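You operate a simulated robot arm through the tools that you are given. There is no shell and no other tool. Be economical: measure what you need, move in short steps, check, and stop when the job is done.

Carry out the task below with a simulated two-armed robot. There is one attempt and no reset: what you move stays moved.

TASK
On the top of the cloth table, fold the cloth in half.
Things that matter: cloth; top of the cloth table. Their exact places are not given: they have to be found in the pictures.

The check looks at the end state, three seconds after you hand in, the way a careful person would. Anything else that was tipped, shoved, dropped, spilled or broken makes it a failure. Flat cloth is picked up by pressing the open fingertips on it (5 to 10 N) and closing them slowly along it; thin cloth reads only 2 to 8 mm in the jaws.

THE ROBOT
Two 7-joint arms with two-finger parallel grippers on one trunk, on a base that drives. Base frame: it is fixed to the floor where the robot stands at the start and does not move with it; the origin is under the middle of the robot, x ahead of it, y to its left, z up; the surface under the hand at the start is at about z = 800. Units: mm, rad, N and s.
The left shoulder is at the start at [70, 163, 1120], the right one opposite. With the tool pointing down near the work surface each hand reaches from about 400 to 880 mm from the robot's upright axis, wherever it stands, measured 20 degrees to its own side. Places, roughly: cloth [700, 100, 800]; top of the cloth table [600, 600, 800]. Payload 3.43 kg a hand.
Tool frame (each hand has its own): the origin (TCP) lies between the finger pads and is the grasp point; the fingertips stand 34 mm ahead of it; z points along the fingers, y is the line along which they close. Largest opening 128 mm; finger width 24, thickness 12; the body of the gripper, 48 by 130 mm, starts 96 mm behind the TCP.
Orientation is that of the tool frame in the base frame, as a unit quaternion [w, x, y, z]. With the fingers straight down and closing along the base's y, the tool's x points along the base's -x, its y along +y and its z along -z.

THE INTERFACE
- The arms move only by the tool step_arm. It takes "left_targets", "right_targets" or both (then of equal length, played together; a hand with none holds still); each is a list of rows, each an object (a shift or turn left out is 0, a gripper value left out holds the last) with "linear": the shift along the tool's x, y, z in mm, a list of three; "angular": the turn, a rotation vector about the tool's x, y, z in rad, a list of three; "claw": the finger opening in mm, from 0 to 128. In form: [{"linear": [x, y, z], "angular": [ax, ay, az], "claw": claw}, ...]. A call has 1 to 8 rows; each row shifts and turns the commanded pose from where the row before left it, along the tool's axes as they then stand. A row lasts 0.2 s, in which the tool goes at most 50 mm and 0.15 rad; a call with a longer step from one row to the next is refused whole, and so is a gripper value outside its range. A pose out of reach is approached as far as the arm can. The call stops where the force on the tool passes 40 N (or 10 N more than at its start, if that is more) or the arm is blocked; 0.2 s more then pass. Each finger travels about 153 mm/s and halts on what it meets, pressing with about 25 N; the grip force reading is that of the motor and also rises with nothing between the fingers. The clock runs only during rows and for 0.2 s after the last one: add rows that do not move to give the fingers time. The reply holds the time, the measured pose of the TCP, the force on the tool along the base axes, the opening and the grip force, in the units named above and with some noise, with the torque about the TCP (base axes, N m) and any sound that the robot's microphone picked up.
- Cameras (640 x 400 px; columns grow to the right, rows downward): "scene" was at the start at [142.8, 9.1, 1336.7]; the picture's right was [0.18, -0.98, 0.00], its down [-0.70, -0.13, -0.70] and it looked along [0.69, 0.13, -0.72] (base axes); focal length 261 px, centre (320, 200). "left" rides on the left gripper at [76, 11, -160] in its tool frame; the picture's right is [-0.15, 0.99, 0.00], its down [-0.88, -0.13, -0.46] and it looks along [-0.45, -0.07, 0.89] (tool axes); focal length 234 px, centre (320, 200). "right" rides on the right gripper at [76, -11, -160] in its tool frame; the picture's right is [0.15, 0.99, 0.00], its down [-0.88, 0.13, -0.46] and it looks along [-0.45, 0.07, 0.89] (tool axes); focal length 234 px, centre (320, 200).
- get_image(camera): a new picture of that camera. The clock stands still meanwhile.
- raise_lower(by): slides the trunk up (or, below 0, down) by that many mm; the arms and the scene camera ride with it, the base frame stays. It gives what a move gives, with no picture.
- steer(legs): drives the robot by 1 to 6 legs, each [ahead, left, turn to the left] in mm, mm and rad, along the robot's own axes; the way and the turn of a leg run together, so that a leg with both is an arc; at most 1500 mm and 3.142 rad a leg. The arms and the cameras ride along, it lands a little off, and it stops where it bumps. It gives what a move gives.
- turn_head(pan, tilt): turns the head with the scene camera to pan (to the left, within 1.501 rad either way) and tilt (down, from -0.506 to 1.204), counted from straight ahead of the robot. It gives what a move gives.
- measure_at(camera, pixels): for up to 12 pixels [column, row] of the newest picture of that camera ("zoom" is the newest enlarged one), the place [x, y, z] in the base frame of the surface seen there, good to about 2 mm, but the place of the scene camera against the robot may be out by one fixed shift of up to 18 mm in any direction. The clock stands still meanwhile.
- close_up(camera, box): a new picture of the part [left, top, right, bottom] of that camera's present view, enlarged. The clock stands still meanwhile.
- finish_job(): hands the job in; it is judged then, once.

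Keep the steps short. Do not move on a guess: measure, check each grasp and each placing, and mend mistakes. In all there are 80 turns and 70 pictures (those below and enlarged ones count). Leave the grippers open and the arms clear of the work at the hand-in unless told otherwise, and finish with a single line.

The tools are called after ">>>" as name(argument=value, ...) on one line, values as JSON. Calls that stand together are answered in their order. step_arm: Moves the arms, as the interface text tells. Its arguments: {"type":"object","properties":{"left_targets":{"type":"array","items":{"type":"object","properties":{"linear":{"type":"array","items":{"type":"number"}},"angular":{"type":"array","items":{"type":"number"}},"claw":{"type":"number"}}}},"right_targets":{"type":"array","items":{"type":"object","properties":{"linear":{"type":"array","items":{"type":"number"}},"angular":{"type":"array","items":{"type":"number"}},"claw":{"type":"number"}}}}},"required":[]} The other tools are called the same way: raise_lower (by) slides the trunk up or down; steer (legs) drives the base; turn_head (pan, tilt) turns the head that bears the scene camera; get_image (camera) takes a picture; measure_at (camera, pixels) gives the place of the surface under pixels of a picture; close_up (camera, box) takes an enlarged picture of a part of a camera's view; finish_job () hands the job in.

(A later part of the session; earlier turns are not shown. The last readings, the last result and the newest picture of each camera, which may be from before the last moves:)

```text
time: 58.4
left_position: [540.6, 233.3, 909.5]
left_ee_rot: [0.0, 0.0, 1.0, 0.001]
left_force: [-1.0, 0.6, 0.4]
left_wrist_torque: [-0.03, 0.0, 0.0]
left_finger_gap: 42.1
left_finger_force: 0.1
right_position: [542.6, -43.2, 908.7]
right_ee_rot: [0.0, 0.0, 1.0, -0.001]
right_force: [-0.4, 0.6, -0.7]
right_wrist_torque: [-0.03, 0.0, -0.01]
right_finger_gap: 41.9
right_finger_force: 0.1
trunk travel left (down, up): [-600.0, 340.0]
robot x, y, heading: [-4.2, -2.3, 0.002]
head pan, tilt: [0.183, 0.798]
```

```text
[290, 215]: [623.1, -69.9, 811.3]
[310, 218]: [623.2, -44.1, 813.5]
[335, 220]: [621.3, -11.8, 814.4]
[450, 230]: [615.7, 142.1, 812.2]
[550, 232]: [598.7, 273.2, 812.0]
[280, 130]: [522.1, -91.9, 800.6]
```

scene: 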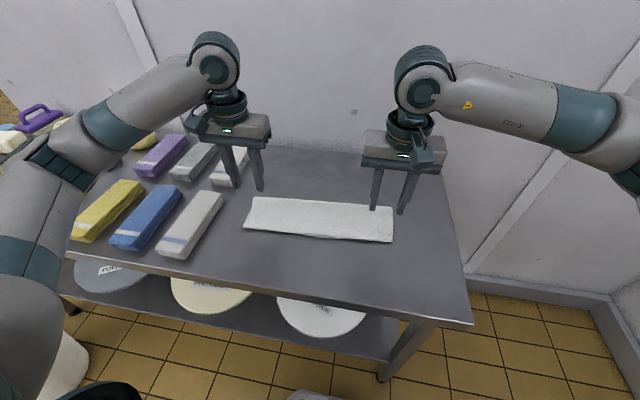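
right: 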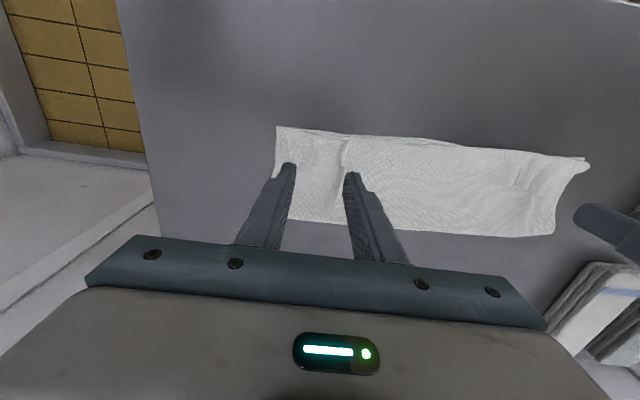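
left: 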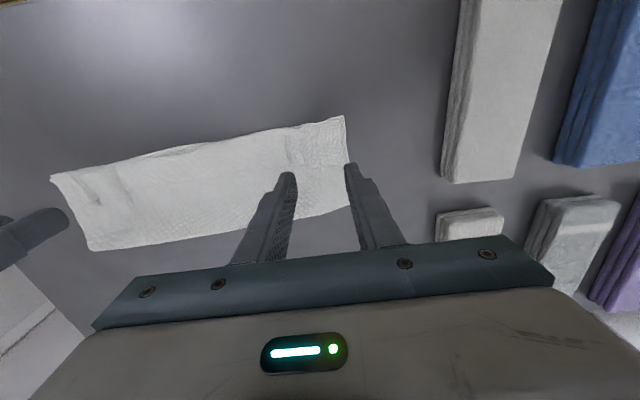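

The crease is at x≈605 (left) and 622 (right). I'll pinch it at left (598,234) and right (614,-58), with a normal press because all layers should be taken here.

>>> step_arm(left_targets=[{"linear": [-28, 0, 0]}, {"linear": [-29, 0, 0]}, {"linear": [0, 0, 35]}, {"linear": [0, 0, 25]}, {"linear": [0, 0, 6]}, {}, {}], right_targets=[{"linear": [-36, -7, 0]}, {"linear": [-36, -8, 0]}, {"linear": [0, 0, 35]}, {"linear": [0, 0, 25]}, {"linear": [0, 0, 6]}, {}, {}])

>>> step_arm(left_targets=[{"linear": [0, 0, 3]}, {"linear": [0, 0, 2.5]}, {"linear": [0, 0, 1.5]}, {}, {}], right_targets=[{"linear": [0, 0, 3]}, {"linear": [0, 0, 2.5]}, {"linear": [0, 0, 1.5]}, {}, {}])

```text
time: 60.0
left_position: [596.5, 233.8, 843.7]
left_ee_rot: [-0.001, -0.001, 1.0, 0.001]
left_force: [-0.2, 0.4, -0.2]
left_wrist_torque: [0.01, 0.0, 0.01]
left_finger_gap: 42.1
left_finger_force: 0.0
right_position: [612.7, -60.6, 844.2]
right_ee_rot: [0.0, 0.0, 1.0, 0.0]
right_force: [-0.4, 1.0, 0.4]
right_wrist_torque: [0.0, -0.01, 0.02]
right_finger_gap: 42.0
right_finger_force: 0.0
trunk travel left (down, up): [-600.0, 340.0]
robot x, y, heading: [-0.7, -1.6, 0.008]
head pan, tilt: [0.183, 0.798]
```

```text
time: 61.2
left_position: [595.8, 232.7, 836.1]
left_ee_rot: [0.001, 0.0, 1.0, 0.0]
left_force: [1.4, -0.3, 4.4]
left_wrist_torque: [0.1, -0.06, -0.06]
left_finger_gap: 42.1
left_finger_force: 0.1
right_position: [611.6, -61.0, 837.0]
right_ee_rot: [0.001, 0.0, 1.0, 0.001]
right_force: [0.2, 1.5, 4.8]
right_wrist_torque: [-0.05, 0.01, 0.03]
right_finger_gap: 41.7
right_finger_force: 0.0
trunk travel left (down, up): [-600.0, 340.0]
robot x, y, heading: [-2.1, 1.2, -0.002]
head pan, tilt: [0.183, 0.798]
```

Both press at 4–5 N. I'll add 0.3 mm and close.

>>> step_arm(left_targets=[{"linear": [0, 0, 0.3]}, {"claw": 36}, {"claw": 31}, {"claw": 26}, {"claw": 21}, {"claw": 16}, {"claw": 10}, {"claw": 5}], right_targets=[{"linear": [0, 0, 0.3]}, {"claw": 36}, {"claw": 31}, {"claw": 26}, {"claw": 21}, {"claw": 16}, {"claw": 10}, {"claw": 5}])

>>> step_arm(left_targets=[{"claw": 0}, {}, {}, {"linear": [0, 0, -10]}, {"linear": [0, 0, -25]}, {"linear": [0, 0, -35]}, {"linear": [0, 0, -40]}, {"linear": [0, 0, -40]}], right_targets=[{"claw": 0}, {}, {}, {"linear": [0, 0, -10]}, {"linear": [0, 0, -25]}, {"linear": [0, 0, -35]}, {"linear": [0, 0, -40]}, {"linear": [0, 0, -40]}])

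>>> step_arm(left_targets=[{"linear": [0, 0, -40]}, {"linear": [0, 0, -40]}, {}, {}, {}], right_targets=[{"linear": [0, 0, -40]}, {"linear": [0, 0, -40]}, {}, {}, {}])

>>> get_image(camera="scene")

```text
time: 63.0
left_position: [595.7, 232.2, 836.7]
left_ee_rot: [0.001, 0.0, 1.0, 0.0]
left_force: [1.2, -2.7, 4.3]
left_wrist_torque: [-0.05, 0.0, -0.04]
left_finger_gap: 7.5
left_finger_force: 2.1
right_position: [611.9, -61.0, 837.2]
right_ee_rot: [0.002, 0.0, 1.0, -0.001]
right_force: [-0.4, 2.5, 8.9]
right_wrist_torque: [0.08, 0.05, 0.04]
right_finger_gap: 5.4
right_finger_force: 0.2
trunk travel left (down, up): [-600.0, 340.0]
robot x, y, heading: [-3.6, 1.1, -0.0]
head pan, tilt: [0.183, 0.798]
```

```text
time: 64.8
left_position: [595.8, 231.8, 987.4]
left_ee_rot: [0.001, 0.0, 1.0, 0.0]
left_force: [0.7, -7.6, -0.3]
left_wrist_torque: [-0.27, -0.01, -0.1]
left_finger_gap: 2.7
left_finger_force: 24.9
right_position: [611.8, -61.6, 984.4]
right_ee_rot: [0.0, 0.0, 1.0, 0.0]
right_force: [-0.8, 6.9, 1.2]
right_wrist_torque: [0.28, 0.0, 0.04]
right_finger_gap: 2.0
right_finger_force: 24.7
trunk travel left (down, up): [-600.0, 340.0]
robot x, y, heading: [-2.6, -2.7, -0.001]
head pan, tilt: [0.183, 0.798]
```

```text
time: 66.0
left_position: [595.7, 232.6, 1064.7]
left_ee_rot: [0.0, 0.0, 1.0, 0.0]
left_force: [0.7, -8.4, -0.6]
left_wrist_torque: [-0.27, -0.01, -0.04]
left_finger_gap: 2.5
left_finger_force: 24.9
right_position: [612.2, -60.9, 1065.7]
right_ee_rot: [0.0, -0.001, 1.0, -0.001]
right_force: [-0.3, 8.2, -0.3]
right_wrist_torque: [0.3, 0.03, 0.06]
right_finger_gap: 2.1
right_finger_force: 24.8
trunk travel left (down, up): [-600.0, 340.0]
robot x, y, heading: [-0.7, 1.2, 0.001]
head pan, tilt: [0.183, 0.798]
```

```text
13 pictures are left
```

scene: 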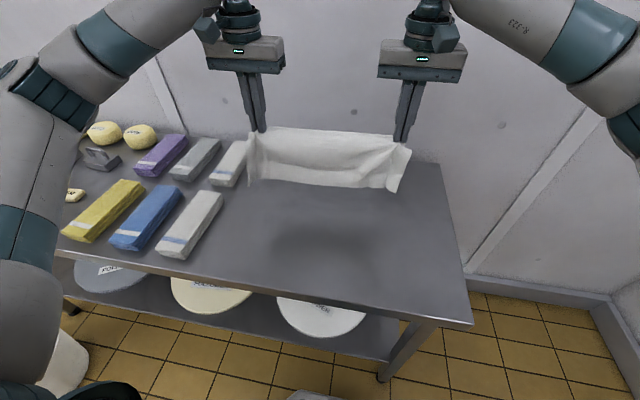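

The whole cloth now hangs from near its midline. I'll ease the sideways tension by 4 mm each and look closely.

>>> step_arm(left_targets=[{"linear": [0, -4, 0]}, {}, {}], right_targets=[{"linear": [0, 4, 0]}, {}, {}])

>>> close_up(camera="scene", box=[232, 110, 424, 230])

>>> measure_at(camera="zoom", pixels=[[60, 235], [50, 180], [150, 235], [280, 240], [400, 250], [520, 265], [550, 220], [300, 170], [300, 100], [90, 100], [90, 200], [500, 200]])

```text
time: 66.8
left_position: [595.2, 228.7, 1065.8]
left_ee_rot: [0.0, 0.0, 1.0, 0.0]
left_force: [-1.5, -2.7, 0.4]
left_wrist_torque: [-0.07, -0.02, -0.02]
left_finger_gap: 2.4
left_finger_force: 25.2
right_position: [612.7, -58.2, 1066.1]
right_ee_rot: [0.0, 0.0, 1.0, 0.0]
right_force: [-0.8, 2.4, -0.6]
right_wrist_torque: [0.06, -0.03, 0.0]
right_finger_gap: 1.9
right_finger_force: 24.7
trunk travel left (down, up): [-600.0, 340.0]
robot x, y, heading: [-2.7, -2.1, 0.001]
head pan, tilt: [0.183, 0.798]
```

```text
3.33 times, centred on (328, 170) of scene
```

zoom: 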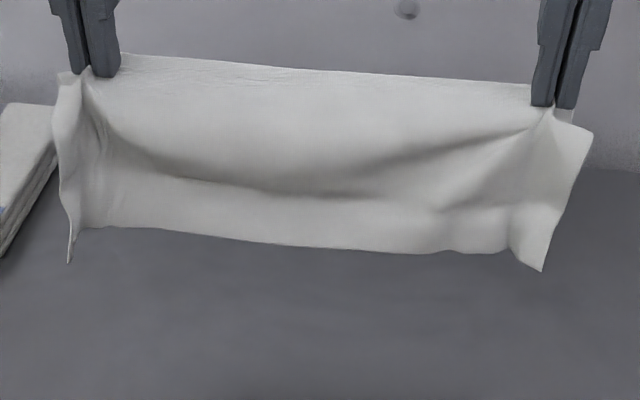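

```text
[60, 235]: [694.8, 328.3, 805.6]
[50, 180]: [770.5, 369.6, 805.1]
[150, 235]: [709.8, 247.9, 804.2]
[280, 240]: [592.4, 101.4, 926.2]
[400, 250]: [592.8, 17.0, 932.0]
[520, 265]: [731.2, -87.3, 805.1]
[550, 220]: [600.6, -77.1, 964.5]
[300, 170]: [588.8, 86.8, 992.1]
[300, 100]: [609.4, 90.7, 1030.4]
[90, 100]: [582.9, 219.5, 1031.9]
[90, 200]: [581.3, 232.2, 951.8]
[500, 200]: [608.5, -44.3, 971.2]
```

I'll take a depth profile down the hanging front to see whether the flap has opened.

>>> measure_at(camera="zoom", pixels=[[300, 75], [300, 115], [300, 140], [300, 160], [300, 175], [300, 185], [300, 192], [300, 200], [300, 210], [300, 220], [300, 232], [300, 242]])

>>> measure_at(camera="zoom", pixels=[[480, 95], [480, 130], [480, 160], [480, 190], [480, 210], [480, 230], [480, 245], [540, 260], [525, 230], [71, 255], [110, 210], [110, 150]])

```text
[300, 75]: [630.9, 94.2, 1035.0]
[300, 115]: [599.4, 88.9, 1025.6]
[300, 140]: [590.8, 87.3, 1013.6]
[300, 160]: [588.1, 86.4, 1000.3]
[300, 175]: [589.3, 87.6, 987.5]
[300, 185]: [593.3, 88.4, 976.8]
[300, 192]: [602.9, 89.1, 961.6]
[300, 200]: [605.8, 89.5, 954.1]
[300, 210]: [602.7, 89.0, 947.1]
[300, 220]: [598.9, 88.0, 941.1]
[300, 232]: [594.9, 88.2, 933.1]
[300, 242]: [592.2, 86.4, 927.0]
```

```text
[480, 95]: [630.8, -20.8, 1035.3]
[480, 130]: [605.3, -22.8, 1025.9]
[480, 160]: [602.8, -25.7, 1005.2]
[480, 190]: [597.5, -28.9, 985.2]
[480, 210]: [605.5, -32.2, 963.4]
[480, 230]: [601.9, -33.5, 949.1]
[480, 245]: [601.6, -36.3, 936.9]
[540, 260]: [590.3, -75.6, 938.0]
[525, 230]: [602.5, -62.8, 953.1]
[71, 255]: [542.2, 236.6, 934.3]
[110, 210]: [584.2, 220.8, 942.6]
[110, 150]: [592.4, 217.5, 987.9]
```

The profile is one continuous S-curve about 141 mm long, so the flap has opened. Now I'll lay the cloth down: back up 60 mm, lower until the ends reach the table, then swing forward and down so both halves trail toward me.

>>> step_arm(left_targets=[{"linear": [30, 0, 0]}, {"linear": [30, 0, 0]}, {}, {}, {"linear": [0, 0, 30]}, {"linear": [0, 0, 35]}, {"linear": [0, 0, 35]}, {}], right_targets=[{"linear": [30, 0, 0]}, {"linear": [38, 0, 0]}, {}, {}, {"linear": [0, 0, 30]}, {"linear": [0, 0, 35]}, {"linear": [0, 0, 35]}, {}])

>>> step_arm(left_targets=[{"linear": [-22, 0, 3]}, {"linear": [-22, 0, 5]}, {"linear": [-38, 0, 22]}, {"linear": [-23, 0, 25]}, {"linear": [-15, 0, 29]}, {"linear": [-8, 0, 20]}, {"linear": [-4, 0, 15]}, {}], right_targets=[{"linear": [-22, 0, 3]}, {"linear": [-22, 0, 5]}, {"linear": [-38, 0, 22]}, {"linear": [-23, 0, 25]}, {"linear": [-15, 0, 29]}, {"linear": [-8, 0, 20]}, {"linear": [-4, 0, 15]}, {}])

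>>> get_image(camera="scene")

```text
time: 68.6
left_position: [535.5, 228.7, 963.9]
left_ee_rot: [-0.001, 0.0, 1.0, 0.0]
left_force: [0.4, -0.6, -0.5]
left_wrist_torque: [0.0, 0.02, -0.01]
left_finger_gap: 2.6
left_finger_force: 25.6
right_position: [544.5, -57.4, 965.4]
right_ee_rot: [0.0, 0.0, 1.0, -0.001]
right_force: [0.6, 1.0, -0.3]
right_wrist_torque: [0.05, 0.02, 0.01]
right_finger_gap: 2.2
right_finger_force: 25.2
trunk travel left (down, up): [-600.0, 340.0]
robot x, y, heading: [-4.0, -0.3, 0.0]
head pan, tilt: [0.183, 0.798]
```

```text
time: 70.4
left_position: [668.5, 229.2, 847.4]
left_ee_rot: [0.001, 0.0, 1.0, 0.0]
left_force: [-0.4, -1.9, 0.7]
left_wrist_torque: [-0.03, -0.03, 0.01]
left_finger_gap: 2.4
left_finger_force: 25.0
right_position: [676.9, -55.4, 846.6]
right_ee_rot: [0.0, 0.0, 1.0, 0.0]
right_force: [0.2, 1.8, -0.1]
right_wrist_torque: [0.05, -0.01, 0.01]
right_finger_gap: 2.0
right_finger_force: 25.2
trunk travel left (down, up): [-600.0, 340.0]
robot x, y, heading: [-0.2, 0.6, 0.002]
head pan, tilt: [0.183, 0.798]
```

```text
11 pictures are left
```

scene: 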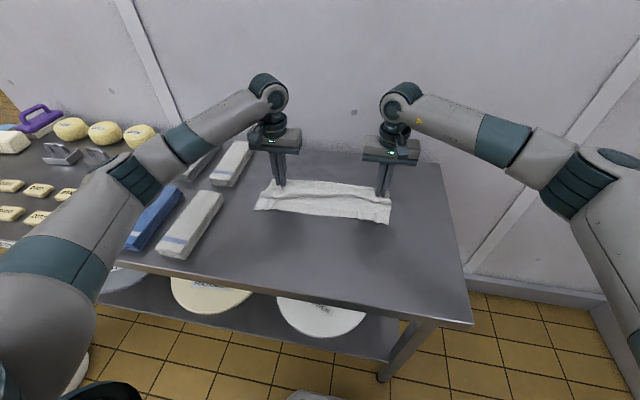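

Down close to the table. There's material beyond the hands too, so I'll look closely and measure a profile.

>>> close_up(camera="scene", box=[240, 160, 408, 265])

>>> measure_at(camera="zoom", pixels=[[330, 84], [330, 95], [330, 105], [330, 115], [330, 125], [330, 135], [330, 150], [330, 170], [330, 190], [330, 205], [80, 180], [570, 230]])

```text
3.81 times, centred on (324, 212) of scene
```

zoom: 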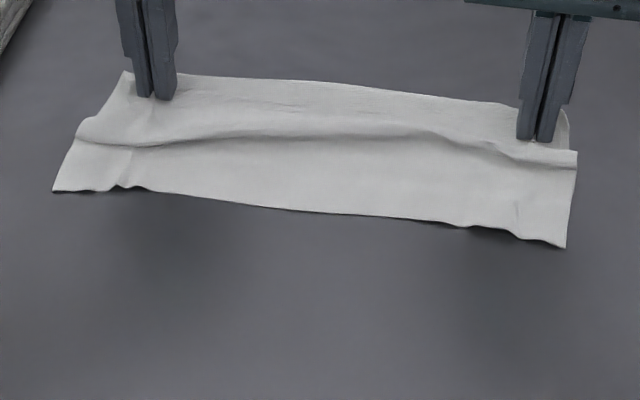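

```text
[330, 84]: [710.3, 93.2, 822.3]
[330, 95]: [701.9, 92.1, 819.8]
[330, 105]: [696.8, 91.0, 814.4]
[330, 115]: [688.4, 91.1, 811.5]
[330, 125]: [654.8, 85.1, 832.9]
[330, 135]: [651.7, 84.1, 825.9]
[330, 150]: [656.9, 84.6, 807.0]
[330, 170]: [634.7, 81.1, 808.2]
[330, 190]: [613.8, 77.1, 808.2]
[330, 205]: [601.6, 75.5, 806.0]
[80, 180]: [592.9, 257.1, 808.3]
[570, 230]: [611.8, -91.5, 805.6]
```

The front half has a slack hump (x≈652, z≈833) because its end stuck on the table. I'll pull the hands forward 55 mm to draw both halves straight, then lower.

>>> step_arm(left_targets=[{"linear": [-12, 0, 0]}, {"linear": [-14, 0, 0]}, {"linear": [-14, 0, 0]}, {"linear": [-15, 0, 3]}, {"linear": [0, 0, 3]}, {}], right_targets=[{"linear": [-12, 0, 0]}, {"linear": [-14, 0, 0]}, {"linear": [-14, 0, 0]}, {"linear": [-15, 0, 3]}, {"linear": [0, 0, 3]}, {}])

>>> close_up(camera="scene", box=[240, 150, 408, 255])

>>> measure_at(camera="zoom", pixels=[[330, 70], [330, 80], [330, 95], [330, 110], [330, 125], [330, 140], [330, 160], [330, 180], [330, 195], [330, 210], [330, 225], [330, 240]])

```text
time: 71.8
left_position: [724.1, 229.2, 839.9]
left_ee_rot: [0.001, 0.0, 1.0, 0.0]
left_force: [-0.1, -1.4, 0.7]
left_wrist_torque: [-0.02, -0.01, -0.03]
left_finger_gap: 2.4
left_finger_force: 25.0
right_position: [731.9, -56.6, 841.0]
right_ee_rot: [0.0, 0.0, 1.0, 0.0]
right_force: [-0.1, 1.3, -0.9]
right_wrist_torque: [0.02, 0.03, 0.03]
right_finger_gap: 2.2
right_finger_force: 24.6
trunk travel left (down, up): [-600.0, 340.0]
robot x, y, heading: [3.0, -0.8, -0.003]
head pan, tilt: [0.183, 0.798]
```

```text
3.81 times, centred on (324, 202) of scene
```

zoom: 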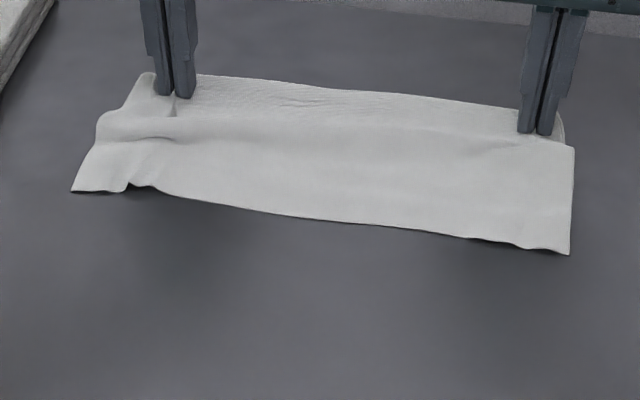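

```text
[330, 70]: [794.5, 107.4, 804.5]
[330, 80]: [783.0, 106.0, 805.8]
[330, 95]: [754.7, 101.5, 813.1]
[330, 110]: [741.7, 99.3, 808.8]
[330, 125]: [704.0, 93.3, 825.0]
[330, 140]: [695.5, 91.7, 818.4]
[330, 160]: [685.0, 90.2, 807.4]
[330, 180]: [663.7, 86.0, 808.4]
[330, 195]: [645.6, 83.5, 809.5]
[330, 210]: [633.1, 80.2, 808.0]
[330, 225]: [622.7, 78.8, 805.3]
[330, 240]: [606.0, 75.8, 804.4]
```

A hump of about 20 mm stays about 30 mm behind the hands. I'll release here and see how it settles.

>>> step_arm(left_targets=[{"linear": [0, 0, 2.5]}, {}, {"claw": 8}, {"claw": 16}, {"claw": 24}, {"claw": 32}, {"claw": 42}, {}], right_targets=[{"linear": [0, 0, 2.5]}, {}, {"claw": 8}, {"claw": 16}, {"claw": 24}, {"claw": 32}, {"claw": 42}, {}])

>>> step_arm(left_targets=[{"linear": [0, 0, -15]}, {"linear": [0, 0, -35]}, {"linear": [25, 30, -35]}, {"linear": [35, 30, -15]}, {"linear": [35, 25, 0]}, {}], right_targets=[{"linear": [0, 0, -15]}, {"linear": [0, 0, -35]}, {"linear": [25, -30, -35]}, {"linear": [35, -30, -15]}, {"linear": [35, -25, 0]}, {}])

>>> close_up(camera="left", box=[0, 60, 336, 270])

```text
time: 73.6
left_position: [723.3, 229.0, 837.5]
left_ee_rot: [0.0, 0.0, 1.0, 0.0]
left_force: [0.3, 0.3, 0.6]
left_wrist_torque: [0.01, -0.03, 0.0]
left_finger_gap: 42.1
left_finger_force: 0.0
right_position: [731.9, -56.2, 838.6]
right_ee_rot: [0.001, 0.0, 1.0, 0.0]
right_force: [1.0, 1.1, 0.0]
right_wrist_torque: [-0.01, 0.01, -0.02]
right_finger_gap: 41.9
right_finger_force: 0.1
trunk travel left (down, up): [-600.0, 340.0]
robot x, y, heading: [1.0, 0.1, -0.001]
head pan, tilt: [0.183, 0.798]
```

```text
refused: row 3 steps farther than a row can; nothing moved
```

```text
1.90 times, centred on (168, 165) of left
```

zoom: 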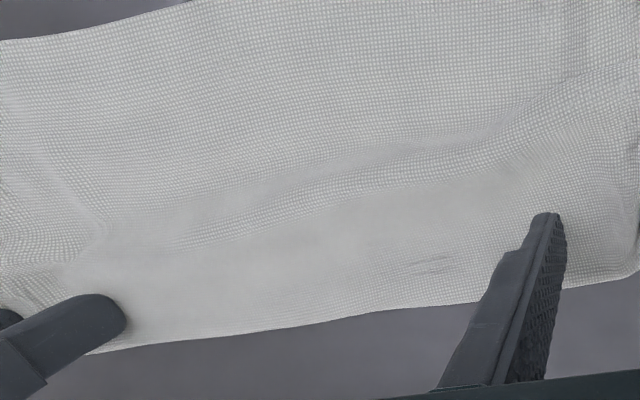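

The retreat was refused because one row was too long, so I'll repeat it with shorter rows.

>>> step_arm(left_targets=[{"linear": [0, 0, -15]}, {"linear": [0, 0, -35]}, {"linear": [15, 30, -30]}, {"linear": [33, 30, -10]}, {"linear": [35, 20, 0]}, {"linear": [35, 10, 0]}, {}], right_targets=[{"linear": [0, 0, -15]}, {"linear": [0, 0, -35]}, {"linear": [15, -30, -30]}, {"linear": [33, -30, -10]}, {"linear": [35, -20, 0]}, {"linear": [35, -10, 0]}, {}])

>>> get_image(camera="left")

```text
time: 75.2
left_position: [604.4, 319.3, 929.5]
left_ee_rot: [-0.001, 0.0, 1.0, 0.0]
left_force: [0.7, -0.8, 0.4]
left_wrist_torque: [-0.02, 0.04, -0.01]
left_finger_gap: 41.9
left_finger_force: 0.1
right_position: [613.2, -146.2, 928.8]
right_ee_rot: [0.0, 0.0, 1.0, 0.0]
right_force: [0.0, 0.0, 0.0]
right_wrist_torque: [0.02, 0.01, 0.03]
right_finger_gap: 42.0
right_finger_force: 0.0
trunk travel left (down, up): [-600.0, 340.0]
robot x, y, heading: [-4.0, 1.1, 0.001]
head pan, tilt: [0.183, 0.798]
```

```text
7 pictures are left
```

left: 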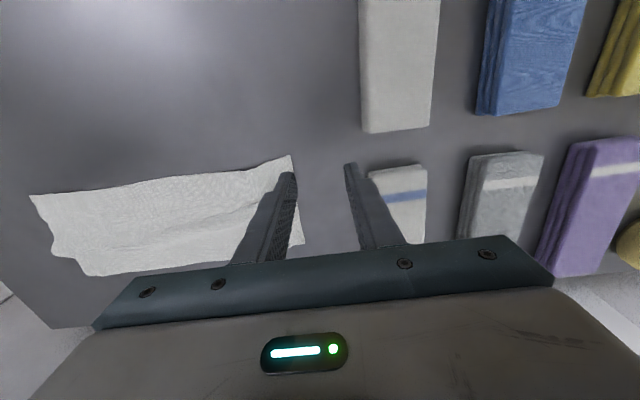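

Now I'll measure the outline and profiles from this picture.

>>> measure_at(camera="left", pixels=[[290, 158], [295, 170], [302, 242], [200, 177], [110, 187], [32, 196], [40, 215], [53, 245], [90, 273], [150, 270], [220, 250], [260, 165]])

>>> measure_at(camera="left", pixels=[[170, 183], [170, 190], [170, 197], [170, 204], [170, 211], [170, 218], [170, 225], [170, 232], [170, 240], [170, 248], [170, 256], [170, 264]])

>>> measure_at(camera="left", pixels=[[80, 193], [80, 202], [80, 211], [80, 220], [80, 228], [80, 236], [80, 244], [80, 252], [80, 260], [80, 266], [296, 200], [298, 220]])

```text
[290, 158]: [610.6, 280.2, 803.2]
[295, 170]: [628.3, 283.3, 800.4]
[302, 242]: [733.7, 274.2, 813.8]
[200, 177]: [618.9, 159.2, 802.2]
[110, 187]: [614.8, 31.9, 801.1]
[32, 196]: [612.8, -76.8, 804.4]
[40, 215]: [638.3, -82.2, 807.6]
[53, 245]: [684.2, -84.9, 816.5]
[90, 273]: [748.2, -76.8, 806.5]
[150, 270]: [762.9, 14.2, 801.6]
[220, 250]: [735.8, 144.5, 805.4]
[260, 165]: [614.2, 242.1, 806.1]
```

```text
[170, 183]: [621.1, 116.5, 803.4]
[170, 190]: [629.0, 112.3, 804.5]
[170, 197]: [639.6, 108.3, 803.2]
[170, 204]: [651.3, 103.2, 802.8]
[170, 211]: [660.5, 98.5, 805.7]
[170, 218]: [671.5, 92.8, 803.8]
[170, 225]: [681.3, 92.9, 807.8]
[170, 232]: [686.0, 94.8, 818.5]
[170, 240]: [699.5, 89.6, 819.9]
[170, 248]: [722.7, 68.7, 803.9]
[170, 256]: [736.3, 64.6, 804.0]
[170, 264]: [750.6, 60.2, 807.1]
```

```text
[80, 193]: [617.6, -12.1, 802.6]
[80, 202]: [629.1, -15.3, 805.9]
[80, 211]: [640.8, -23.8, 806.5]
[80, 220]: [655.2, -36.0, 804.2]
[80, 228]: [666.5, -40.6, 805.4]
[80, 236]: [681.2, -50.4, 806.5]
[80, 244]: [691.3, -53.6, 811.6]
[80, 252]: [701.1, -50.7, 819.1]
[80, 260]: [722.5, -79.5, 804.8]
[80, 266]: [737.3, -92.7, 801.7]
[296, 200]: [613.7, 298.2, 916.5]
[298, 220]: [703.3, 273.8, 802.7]
```

The near part (x 612–675, z≈803) looks like a single layer, while the other half is curled under the hump. New plan: grip the near-edge corners and lift until the whole sheet hangs straight. Then I'll lay the lower half down trailing toward me and fold the held edge back onto it. With this grip the held edge lands the right way round. Approaching the corners now.

>>> step_arm(left_targets=[{"linear": [-5.9, -24.4, 28], "claw": 40}, {"linear": [-5.9, -24.4, 28]}, {"linear": [-5.9, -24.4, 28]}, {"linear": [0, 0, 4]}, {}, {}], right_targets=[{"linear": [-2.9, 33.7, 28], "claw": 40}, {"linear": [-2.9, 33.7, 28]}, {"linear": [-2.9, 33.7, 28]}, {"linear": [0, 0, 4]}, {}, {}])

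>>> step_arm(left_targets=[{"linear": [0, 0, 2]}, {"linear": [0, 0, 2]}, {"linear": [0, 0, 0.8]}, {}, {}], right_targets=[{"linear": [0, 0, 2]}, {"linear": [0, 0, 1]}, {"linear": [0, 0, 0.8]}, {}, {}])

```text
time: 76.6
left_position: [622.2, 245.0, 840.7]
left_ee_rot: [0.0, 0.0, 1.0, 0.0]
left_force: [-0.6, -0.2, 0.2]
left_wrist_torque: [0.0, -0.04, 0.01]
left_finger_gap: 40.1
left_finger_force: 0.1
right_position: [623.1, -45.9, 840.8]
right_ee_rot: [0.0, 0.001, 1.0, 0.0]
right_force: [-0.2, -1.1, -0.3]
right_wrist_torque: [0.0, 0.01, -0.02]
right_finger_gap: 40.1
right_finger_force: 0.1
trunk travel left (down, up): [-600.0, 340.0]
robot x, y, heading: [-1.5, 2.7, 0.0]
head pan, tilt: [0.183, 0.798]
```

```text
time: 77.8
left_position: [623.5, 246.0, 835.9]
left_ee_rot: [0.0, 0.0, 1.0, 0.0]
left_force: [0.8, 0.1, 1.0]
left_wrist_torque: [0.01, 0.0, 0.02]
left_finger_gap: 40.0
left_finger_force: 0.1
right_position: [621.7, -44.8, 837.2]
right_ee_rot: [0.0, 0.0, 1.0, 0.0]
right_force: [-0.1, -0.2, -0.8]
right_wrist_torque: [0.01, 0.03, -0.03]
right_finger_gap: 40.1
right_finger_force: 0.0
trunk travel left (down, up): [-600.0, 340.0]
robot x, y, heading: [-1.7, 3.3, 0.002]
head pan, tilt: [0.183, 0.798]
```

>>> step_arm(left_targets=[{"linear": [0, 0, 0.6]}, {}, {}], right_targets=[{"linear": [0, 0, 1]}, {"linear": [0, 0, 0.7]}, {}])

```text
time: 78.6
left_position: [623.6, 245.8, 835.0]
left_ee_rot: [0.0, 0.0, 1.0, 0.0]
left_force: [0.2, 0.6, 2.5]
left_wrist_torque: [0.04, 0.0, -0.01]
left_finger_gap: 39.9
left_finger_force: 0.1
right_position: [621.3, -46.0, 835.3]
right_ee_rot: [-0.001, -0.001, 1.0, 0.001]
right_force: [-0.4, 0.6, 2.4]
right_wrist_torque: [-0.01, 0.01, -0.04]
right_finger_gap: 40.0
right_finger_force: 0.1
trunk travel left (down, up): [-600.0, 340.0]
robot x, y, heading: [-0.4, 1.5, -0.003]
head pan, tilt: [0.183, 0.798]
```

Both press at 2.5 N. I'll add 0.4 mm to reach about 6 N, close slowly, then lift a little and check the gap.

>>> step_arm(left_targets=[{"linear": [0, 0, 0.4]}, {"claw": 35}, {"claw": 30}, {"claw": 25}, {"claw": 20}, {"claw": 15}, {"claw": 10}, {"claw": 5}], right_targets=[{"linear": [0, 0, 0.4]}, {"claw": 35}, {"claw": 30}, {"claw": 25}, {"claw": 20}, {"claw": 15}, {"claw": 10}, {"claw": 5}])

>>> step_arm(left_targets=[{"claw": 0}, {}, {}, {"linear": [0, 0, -10]}, {"linear": [0, 0, -20]}, {}], right_targets=[{"claw": 0}, {}, {}, {"linear": [0, 0, -10]}, {"linear": [0, 0, -20]}, {}])

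```text
time: 80.4
left_position: [622.7, 244.1, 835.3]
left_ee_rot: [0.0, -0.001, 1.0, 0.0]
left_force: [0.6, -5.0, 5.7]
left_wrist_torque: [-0.19, -0.02, -0.05]
left_finger_gap: 8.6
left_finger_force: 3.5
right_position: [621.4, -44.8, 835.4]
right_ee_rot: [0.0, 0.0, 1.0, 0.001]
right_force: [1.0, 7.6, 9.6]
right_wrist_torque: [0.24, 0.07, 0.02]
right_finger_gap: 2.4
right_finger_force: 5.9
trunk travel left (down, up): [-600.0, 340.0]
robot x, y, heading: [4.1, 1.8, 0.003]
head pan, tilt: [0.183, 0.798]
```

```text
time: 81.8
left_position: [623.4, 246.8, 863.8]
left_ee_rot: [0.0, 0.0, 1.0, 0.0]
left_force: [-0.1, -8.1, -0.8]
left_wrist_torque: [-0.27, -0.02, -0.09]
left_finger_gap: 3.8
left_finger_force: 25.0
right_position: [622.5, -45.6, 863.6]
right_ee_rot: [0.0, 0.0, 1.0, 0.0]
right_force: [0.5, 8.4, 0.1]
right_wrist_torque: [0.24, -0.04, -0.01]
right_finger_gap: 1.6
right_finger_force: 25.3
trunk travel left (down, up): [-600.0, 340.0]
robot x, y, heading: [-0.1, -2.2, -0.001]
head pan, tilt: [0.183, 0.798]
```

Right holds 1.6 mm and left 3.8 mm. I'll ease the tension and lift high to see how the cloth hangs.

>>> step_arm(left_targets=[{"linear": [4, -4, -36]}, {"linear": [8, 0, -38]}, {"linear": [10, 0, -38]}, {"linear": [10, 0, -38]}, {"linear": [10, 0, -38]}, {"linear": [10, 0, -38]}, {"linear": [10, 0, -38]}, {}], right_targets=[{"linear": [4, 4, -36]}, {"linear": [8, 0, -38]}, {"linear": [10, 0, -38]}, {"linear": [10, 0, -38]}, {"linear": [10, 0, -38]}, {"linear": [10, 0, -38]}, {"linear": [10, 0, -38]}, {}])

>>> step_arm(left_targets=[{}, {}, {}], right_targets=[{}, {}, {}])

>>> get_image(camera="scene")

```text
time: 83.6
left_position: [562.3, 241.6, 1130.1]
left_ee_rot: [0.0, 0.0, 1.0, 0.001]
left_force: [-0.1, -1.1, -1.1]
left_wrist_torque: [-0.07, 0.04, -0.03]
left_finger_gap: 3.3
left_finger_force: 24.8
right_position: [560.3, -41.4, 1129.5]
right_ee_rot: [-0.001, 0.0, 1.0, 0.0]
right_force: [0.3, 2.1, 0.3]
right_wrist_torque: [0.05, 0.0, 0.02]
right_finger_gap: 1.6
right_finger_force: 24.6
trunk travel left (down, up): [-600.0, 340.0]
robot x, y, heading: [0.4, -2.5, -0.001]
head pan, tilt: [0.183, 0.798]
```

```text
time: 84.4
left_position: [561.2, 241.2, 1130.4]
left_ee_rot: [-0.001, 0.0, 1.0, 0.0]
left_force: [-1.3, -1.7, -0.1]
left_wrist_torque: [-0.07, -0.03, -0.07]
left_finger_gap: 3.5
left_finger_force: 24.8
right_position: [560.2, -41.6, 1127.9]
right_ee_rot: [0.0, 0.0, 1.0, 0.0]
right_force: [-0.6, 1.9, -0.4]
right_wrist_torque: [0.06, -0.02, 0.0]
right_finger_gap: 1.6
right_finger_force: 25.1
trunk travel left (down, up): [-600.0, 340.0]
robot x, y, heading: [0.1, 1.8, 0.001]
head pan, tilt: [0.183, 0.798]
```

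```text
6 pictures are left
```

scene: 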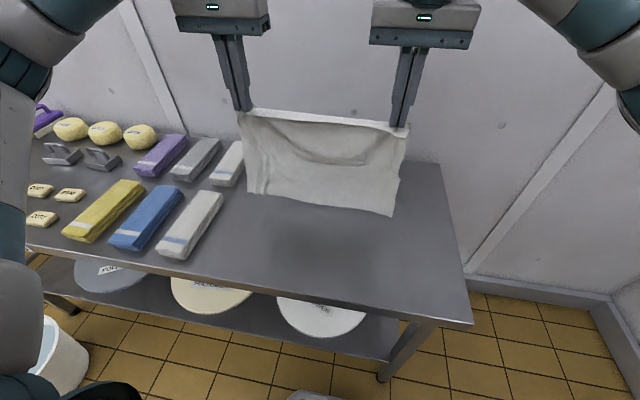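

The sheet hangs nearly full length now. I'll measure its top, bottom and profile.

>>> measure_at(camera="scene", pixels=[[320, 117], [320, 124], [320, 135], [320, 145], [320, 155], [320, 165], [320, 175], [320, 185], [320, 195], [320, 204], [250, 190], [392, 212]])

>>> measure_at(camera="scene", pixels=[[260, 120], [260, 150], [260, 180], [256, 192], [270, 192], [380, 130], [385, 150], [385, 180], [385, 200], [350, 205], [244, 130], [402, 150]])

```text
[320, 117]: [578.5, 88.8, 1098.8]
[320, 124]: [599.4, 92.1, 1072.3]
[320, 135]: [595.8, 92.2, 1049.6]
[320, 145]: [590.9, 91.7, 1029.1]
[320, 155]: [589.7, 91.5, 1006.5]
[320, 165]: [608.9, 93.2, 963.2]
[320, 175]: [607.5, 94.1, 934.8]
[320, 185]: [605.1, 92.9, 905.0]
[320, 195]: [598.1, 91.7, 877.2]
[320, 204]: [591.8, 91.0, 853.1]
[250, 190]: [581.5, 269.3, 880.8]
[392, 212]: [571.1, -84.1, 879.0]
```

```text
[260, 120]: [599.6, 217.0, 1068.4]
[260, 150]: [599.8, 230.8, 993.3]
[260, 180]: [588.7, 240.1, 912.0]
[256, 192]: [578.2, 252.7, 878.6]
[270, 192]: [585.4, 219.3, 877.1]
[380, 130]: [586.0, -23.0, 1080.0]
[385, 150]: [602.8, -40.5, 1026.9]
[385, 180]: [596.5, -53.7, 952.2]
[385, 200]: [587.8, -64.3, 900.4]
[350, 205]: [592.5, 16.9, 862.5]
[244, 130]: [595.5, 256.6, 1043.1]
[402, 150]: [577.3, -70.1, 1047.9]
```

The drop is about 250 mm, so the sheet is fully unfolded and hanging. Now I'll lay the lower half down while moving forward, so its end trails toward me.

>>> step_arm(left_targets=[{"linear": [-10, 0, 30]}, {"linear": [-25, 0, 20]}, {"linear": [-30, 0, 20]}, {"linear": [-30, 0, 20]}, {"linear": [-30, 0, 20]}, {"linear": [-25, 0, 20]}, {"linear": [-20, 0, 20]}, {"linear": [-15, 0, 5]}], right_targets=[{"linear": [-10, 0, 30]}, {"linear": [-25, 0, 20]}, {"linear": [-30, 0, 20]}, {"linear": [-30, 0, 20]}, {"linear": [-30, 0, 20]}, {"linear": [-25, 0, 20]}, {"linear": [-20, 0, 20]}, {"linear": [-15, 0, 5]}])

>>> get_image(camera="scene")

```text
time: 86.2
left_position: [747.1, 241.2, 974.4]
left_ee_rot: [0.001, 0.0, 1.0, 0.0]
left_force: [1.0, -1.2, 0.0]
left_wrist_torque: [-0.07, 0.0, 0.01]
left_finger_gap: 3.7
left_finger_force: 24.7
right_position: [744.6, -41.2, 973.4]
right_ee_rot: [0.0, 0.0, 1.0, -0.001]
right_force: [-0.3, 0.9, 0.1]
right_wrist_torque: [0.04, 0.0, 0.03]
right_finger_gap: 1.6
right_finger_force: 25.0
trunk travel left (down, up): [-600.0, 340.0]
robot x, y, heading: [-1.6, 0.2, 0.0]
head pan, tilt: [0.183, 0.798]
```

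```text
5 pictures are left
```

scene: 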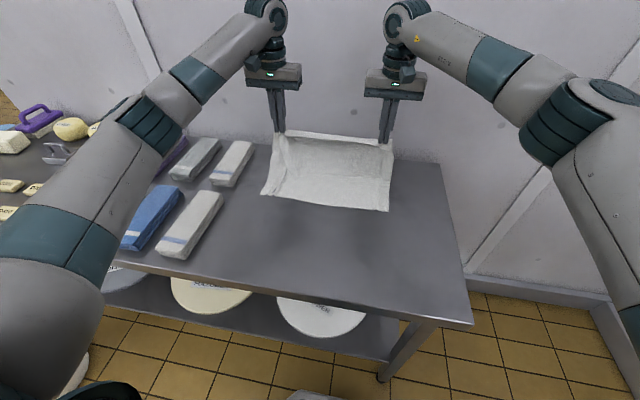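

Excellent: the lower half lies flat, trailing toward me. I'll measure its near edge and the profile.

>>> measure_at(camera="scene", pixels=[[265, 193], [280, 197], [300, 200], [330, 205], [360, 208], [386, 209], [388, 190], [271, 175]])

>>> measure_at(camera="scene", pixels=[[330, 138], [330, 142], [330, 147], [330, 152], [330, 157], [330, 162], [330, 167], [330, 172], [330, 178], [330, 185], [330, 192], [330, 199]])

```text
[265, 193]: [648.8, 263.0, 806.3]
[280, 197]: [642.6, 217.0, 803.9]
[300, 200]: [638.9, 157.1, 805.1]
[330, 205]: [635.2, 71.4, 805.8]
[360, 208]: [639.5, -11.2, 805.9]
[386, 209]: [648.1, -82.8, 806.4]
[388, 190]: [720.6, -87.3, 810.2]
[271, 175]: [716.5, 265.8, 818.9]
```

```text
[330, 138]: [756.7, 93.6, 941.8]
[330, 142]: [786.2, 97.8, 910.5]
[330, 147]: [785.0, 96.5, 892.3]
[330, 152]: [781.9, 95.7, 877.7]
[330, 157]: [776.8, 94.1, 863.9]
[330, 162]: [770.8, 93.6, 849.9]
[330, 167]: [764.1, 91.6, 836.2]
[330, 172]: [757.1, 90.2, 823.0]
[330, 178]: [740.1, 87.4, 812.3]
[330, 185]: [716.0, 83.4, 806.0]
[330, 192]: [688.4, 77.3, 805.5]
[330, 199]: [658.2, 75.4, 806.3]
```

The lower edge's corners are at x≈637 (corrected for the scene camera offset), so the held edge should land with TCP x≈646. I'll bring it down in an arc toward me, stopping just above touchdown.

>>> step_arm(left_targets=[{"linear": [4, 0, 17]}, {"linear": [28, 0, 10]}, {"linear": [26, 0, 17]}, {"linear": [21, 0, 24]}, {"linear": [14, 0, 28]}, {"linear": [7, 0, 24]}, {}, {}], right_targets=[{"linear": [4, 0, 17]}, {"linear": [28, 0, 10]}, {"linear": [26, 0, 17]}, {"linear": [21, 0, 24]}, {"linear": [14, 0, 28]}, {"linear": [7, 0, 24]}, {}, {}])

>>> close_up(camera="scene", box=[240, 140, 416, 250])

>>> measure_at(camera="zoom", pixels=[[330, 80], [330, 100], [330, 120], [330, 140], [330, 160], [330, 180], [330, 195], [330, 205], [330, 215], [330, 225], [330, 235], [330, 245]])

```text
time: 88.0
left_position: [646.3, 242.3, 852.3]
left_ee_rot: [0.001, 0.0, 1.0, 0.0]
left_force: [-0.3, -2.4, -1.1]
left_wrist_torque: [-0.07, 0.01, 0.0]
left_finger_gap: 3.5
left_finger_force: 25.4
right_position: [643.5, -41.8, 854.1]
right_ee_rot: [0.0, -0.001, 1.0, 0.0]
right_force: [0.8, 2.0, 0.2]
right_wrist_torque: [0.11, -0.05, 0.02]
right_finger_gap: 1.7
right_finger_force: 24.6
trunk travel left (down, up): [-600.0, 340.0]
robot x, y, heading: [-1.6, -2.2, 0.001]
head pan, tilt: [0.183, 0.798]
```

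```text
3.64 times, centred on (328, 195) of scene
```

zoom: 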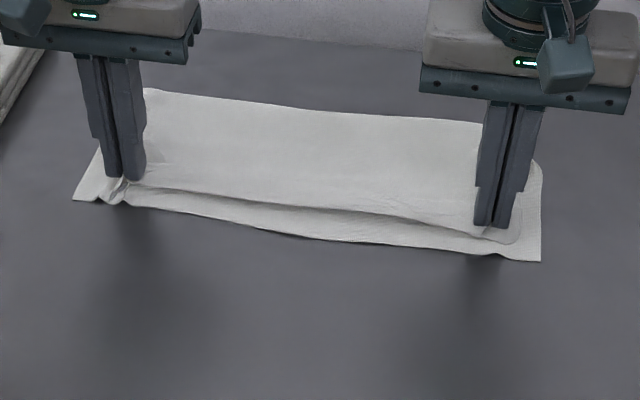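

```text
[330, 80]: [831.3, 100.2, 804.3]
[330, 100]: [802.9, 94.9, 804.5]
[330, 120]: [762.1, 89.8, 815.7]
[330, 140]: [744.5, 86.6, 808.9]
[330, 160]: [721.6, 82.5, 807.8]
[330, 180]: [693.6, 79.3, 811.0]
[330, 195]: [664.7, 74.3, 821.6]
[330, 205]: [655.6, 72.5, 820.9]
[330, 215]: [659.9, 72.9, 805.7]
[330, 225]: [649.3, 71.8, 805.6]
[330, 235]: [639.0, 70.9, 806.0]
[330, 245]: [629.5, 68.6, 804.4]
```

The fold looks clean, with the held edge near the lower edge; its middle is about 20 mm short. I'll land it 8 mm further toward me.

>>> step_arm(left_targets=[{"linear": [5, 0, 5]}, {"linear": [4, 0, 5]}, {"linear": [0, 0, 4]}, {}], right_targets=[{"linear": [4, 0, 6]}, {"linear": [3, 0, 6]}, {"linear": [0, 0, 4]}, {}])

>>> step_arm(left_targets=[{"linear": [0, 0, 1]}, {"claw": 8}, {"claw": 14}, {"claw": 20}, {"claw": 27}, {"claw": 34}, {"claw": 44}, {}], right_targets=[{"linear": [0, 0, 1]}, {"claw": 8}, {"claw": 14}, {"claw": 20}, {"claw": 27}, {"claw": 34}, {"claw": 44}, {}])

>>> step_arm(left_targets=[{"linear": [0, 0, -15]}, {"linear": [0, 0, -35]}, {"linear": [15, 30, -30]}, {"linear": [33, 30, -10]}, {"linear": [0, 30, -20]}, {"linear": [0, 30, -20]}, {}], right_targets=[{"linear": [0, 0, -15]}, {"linear": [0, 0, -35]}, {"linear": [15, -30, -30]}, {"linear": [33, -30, -10]}, {"linear": [0, -30, -20]}, {"linear": [0, -30, -20]}, {}])

>>> get_image(camera="left")

```text
time: 89.0
left_position: [637.8, 241.8, 839.0]
left_ee_rot: [0.0, 0.0, 1.0, 0.0]
left_force: [1.1, -1.1, 0.3]
left_wrist_torque: [-0.08, -0.03, -0.01]
left_finger_gap: 3.7
left_finger_force: 25.3
right_position: [637.9, -41.9, 837.9]
right_ee_rot: [0.0, 0.0, 1.0, 0.0]
right_force: [0.7, 2.0, 0.8]
right_wrist_torque: [0.07, 0.0, 0.03]
right_finger_gap: 1.5
right_finger_force: 25.6
trunk travel left (down, up): [-600.0, 340.0]
robot x, y, heading: [3.6, -0.7, 0.006]
head pan, tilt: [0.183, 0.798]
```

```text
time: 90.8
left_position: [635.8, 241.6, 839.1]
left_ee_rot: [0.0, 0.0, 1.0, -0.001]
left_force: [0.2, 0.4, -0.5]
left_wrist_torque: [-0.02, -0.01, -0.01]
left_finger_gap: 44.0
left_finger_force: 0.0
right_position: [637.6, -41.6, 837.6]
right_ee_rot: [0.001, 0.0, 1.0, 0.0]
right_force: [-0.4, -1.8, 8.2]
right_wrist_torque: [0.14, -0.05, -0.04]
right_finger_gap: 43.2
right_finger_force: 0.0
trunk travel left (down, up): [-600.0, 340.0]
robot x, y, heading: [0.3, -0.0, 0.001]
head pan, tilt: [0.183, 0.798]
```

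```text
time: 92.4
left_position: [592.6, 362.5, 969.3]
left_ee_rot: [0.0, 0.0, 1.0, 0.0]
left_force: [-0.3, 0.1, -0.4]
left_wrist_torque: [-0.02, 0.02, 0.0]
left_finger_gap: 43.9
left_finger_force: 0.1
right_position: [589.7, -162.9, 965.4]
right_ee_rot: [0.0, 0.0, 1.0, 0.0]
right_force: [0.5, -0.2, -0.5]
right_wrist_torque: [0.0, 0.02, 0.01]
right_finger_gap: 43.9
right_finger_force: 0.1
trunk travel left (down, up): [-600.0, 340.0]
robot x, y, heading: [2.9, -1.1, -0.004]
head pan, tilt: [0.183, 0.798]
```

```text
3 pictures are left
```

left: 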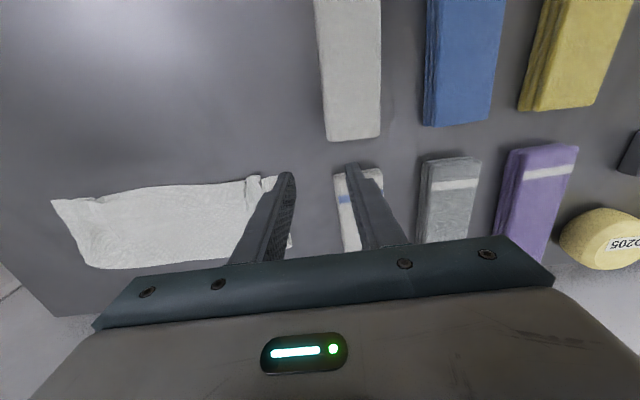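

I'll take one enlarged scene view for inspection.

>>> close_up(camera="scene", box=[244, 150, 404, 250])

>>> measure_at(camera="left", pixels=[[245, 183], [252, 176], [254, 190], [262, 185], [270, 178], [275, 175], [200, 185], [130, 192], [55, 202], [90, 265], [150, 268], [220, 260]])

```text
4.00 times, centred on (324, 200) of scene
```

zoom: 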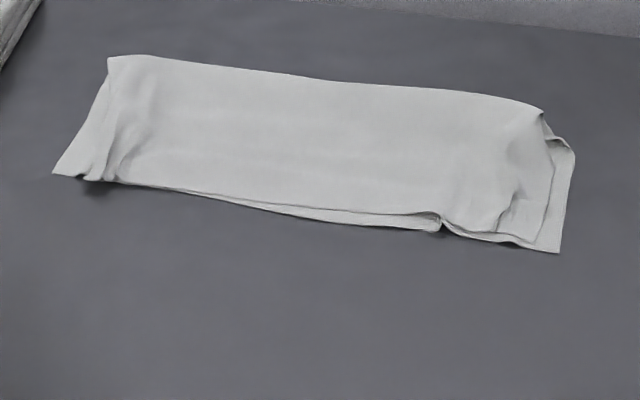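

```text
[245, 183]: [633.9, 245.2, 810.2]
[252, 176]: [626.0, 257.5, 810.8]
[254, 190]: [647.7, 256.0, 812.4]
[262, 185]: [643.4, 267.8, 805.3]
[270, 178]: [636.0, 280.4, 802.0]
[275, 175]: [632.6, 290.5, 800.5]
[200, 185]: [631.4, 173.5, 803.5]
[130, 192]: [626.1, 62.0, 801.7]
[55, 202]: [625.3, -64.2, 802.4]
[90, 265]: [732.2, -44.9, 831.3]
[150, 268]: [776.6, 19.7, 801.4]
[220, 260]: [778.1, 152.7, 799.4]
```

It's folded in half with the edges together. Small wrinkles remain: a lump at the left pinch (y≈252) and a pucker near the right end. I'll measure the right end before smoothing it.

>>> measure_at(camera="zoom", pixels=[[515, 150], [510, 190], [500, 220], [480, 150], [545, 112], [550, 140], [545, 200], [560, 250], [572, 155], [530, 170], [440, 160], [520, 120]])

>>> measure_at(camera="zoom", pixels=[[120, 60], [55, 172], [100, 165], [110, 150], [120, 170], [95, 180], [130, 100], [150, 150], [300, 85], [300, 208], [430, 228], [435, 215]])

```text
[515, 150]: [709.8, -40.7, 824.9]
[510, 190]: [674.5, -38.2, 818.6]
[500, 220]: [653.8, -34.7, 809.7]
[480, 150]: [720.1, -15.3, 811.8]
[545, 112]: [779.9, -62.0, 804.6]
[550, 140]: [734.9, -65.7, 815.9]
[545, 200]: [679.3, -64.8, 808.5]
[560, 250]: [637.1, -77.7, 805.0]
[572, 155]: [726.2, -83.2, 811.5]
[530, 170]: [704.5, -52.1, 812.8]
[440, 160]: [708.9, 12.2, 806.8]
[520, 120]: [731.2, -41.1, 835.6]
```

```text
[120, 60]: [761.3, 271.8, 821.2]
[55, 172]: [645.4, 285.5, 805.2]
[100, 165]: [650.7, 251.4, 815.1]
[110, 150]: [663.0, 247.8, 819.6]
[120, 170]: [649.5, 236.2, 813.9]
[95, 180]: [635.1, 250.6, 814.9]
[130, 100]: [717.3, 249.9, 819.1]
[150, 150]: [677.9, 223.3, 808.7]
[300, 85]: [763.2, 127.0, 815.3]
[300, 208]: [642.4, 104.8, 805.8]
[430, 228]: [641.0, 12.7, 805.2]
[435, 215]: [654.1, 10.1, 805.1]
```

Ridges remain along y≈260 (left) and y≈-30 (right). I'll straddle each ridge with the fingers, touch lightly and open outward to spread it.

>>> step_arm(left_targets=[{"linear": [-11.5, -20.5, 23.8], "claw": 28}, {"linear": [-11.5, -20.5, 23.8]}, {"linear": [-11.5, -20.5, 23.8]}, {"linear": [-11.5, -20.5, 23.8]}, {"linear": [-11.5, -20.5, 23.8]}, {"linear": [0, 0, 9]}, {}, {}], right_targets=[{"linear": [-20, 26.6, 23], "claw": 28}, {"linear": [-20, 26.6, 23]}, {"linear": [-20, 26.6, 23]}, {"linear": [-20, 26.6, 23]}, {"linear": [-20, 26.6, 23]}, {"linear": [0, 0, 9]}, {}, {}])

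>>> step_arm(left_targets=[{"linear": [0, 0, 2]}, {"linear": [0, 0, 1.5]}, {}, {}], right_targets=[{"linear": [0, 0, 2]}, {"linear": [0, 0, 1.5]}, {}, {}])

```text
time: 94.2
left_position: [645.9, 258.0, 841.0]
left_ee_rot: [-0.001, 0.0, 1.0, 0.0]
left_force: [-0.2, 0.1, -0.7]
left_wrist_torque: [0.02, 0.0, 0.01]
left_finger_gap: 28.2
left_finger_force: 0.0
right_position: [690.8, -28.5, 842.9]
right_ee_rot: [0.0, 0.0, 1.0, -0.001]
right_force: [0.0, -0.7, -0.6]
right_wrist_torque: [-0.01, 0.01, -0.01]
right_finger_gap: 28.0
right_finger_force: 0.0
trunk travel left (down, up): [-600.0, 340.0]
robot x, y, heading: [1.7, -0.9, 0.001]
head pan, tilt: [0.183, 0.798]
```

```text
time: 95.2
left_position: [646.8, 259.3, 838.1]
left_ee_rot: [-0.001, 0.0, 1.0, -0.001]
left_force: [-0.2, -0.8, 1.1]
left_wrist_torque: [0.0, 0.02, 0.01]
left_finger_gap: 28.1
left_finger_force: 0.0
right_position: [689.3, -28.1, 840.6]
right_ee_rot: [0.0, 0.0, 1.0, 0.0]
right_force: [-1.1, 0.3, 0.5]
right_wrist_torque: [0.0, 0.0, -0.01]
right_finger_gap: 28.2
right_finger_force: 0.0
trunk travel left (down, up): [-600.0, 340.0]
robot x, y, heading: [-0.2, 0.8, 0.003]
head pan, tilt: [0.183, 0.798]
```

>>> step_arm(left_targets=[{"linear": [0, 0, 0.8]}, {}, {}], right_targets=[{"linear": [0, 0, 1.5]}, {"linear": [0, 0, 1]}, {}])

```text
time: 96.0
left_position: [646.6, 258.6, 836.8]
left_ee_rot: [0.0, 0.0, 1.0, 0.0]
left_force: [0.3, -0.4, 2.0]
left_wrist_torque: [-0.05, -0.01, -0.01]
left_finger_gap: 27.9
left_finger_force: 0.4
right_position: [689.6, -28.9, 836.9]
right_ee_rot: [0.001, 0.0, 1.0, 0.0]
right_force: [0.4, -0.5, 0.8]
right_wrist_torque: [-0.01, -0.01, 0.01]
right_finger_gap: 28.0
right_finger_force: 0.0
trunk travel left (down, up): [-600.0, 340.0]
robot x, y, heading: [1.1, 5.6, -0.005]
head pan, tilt: [0.183, 0.798]
```

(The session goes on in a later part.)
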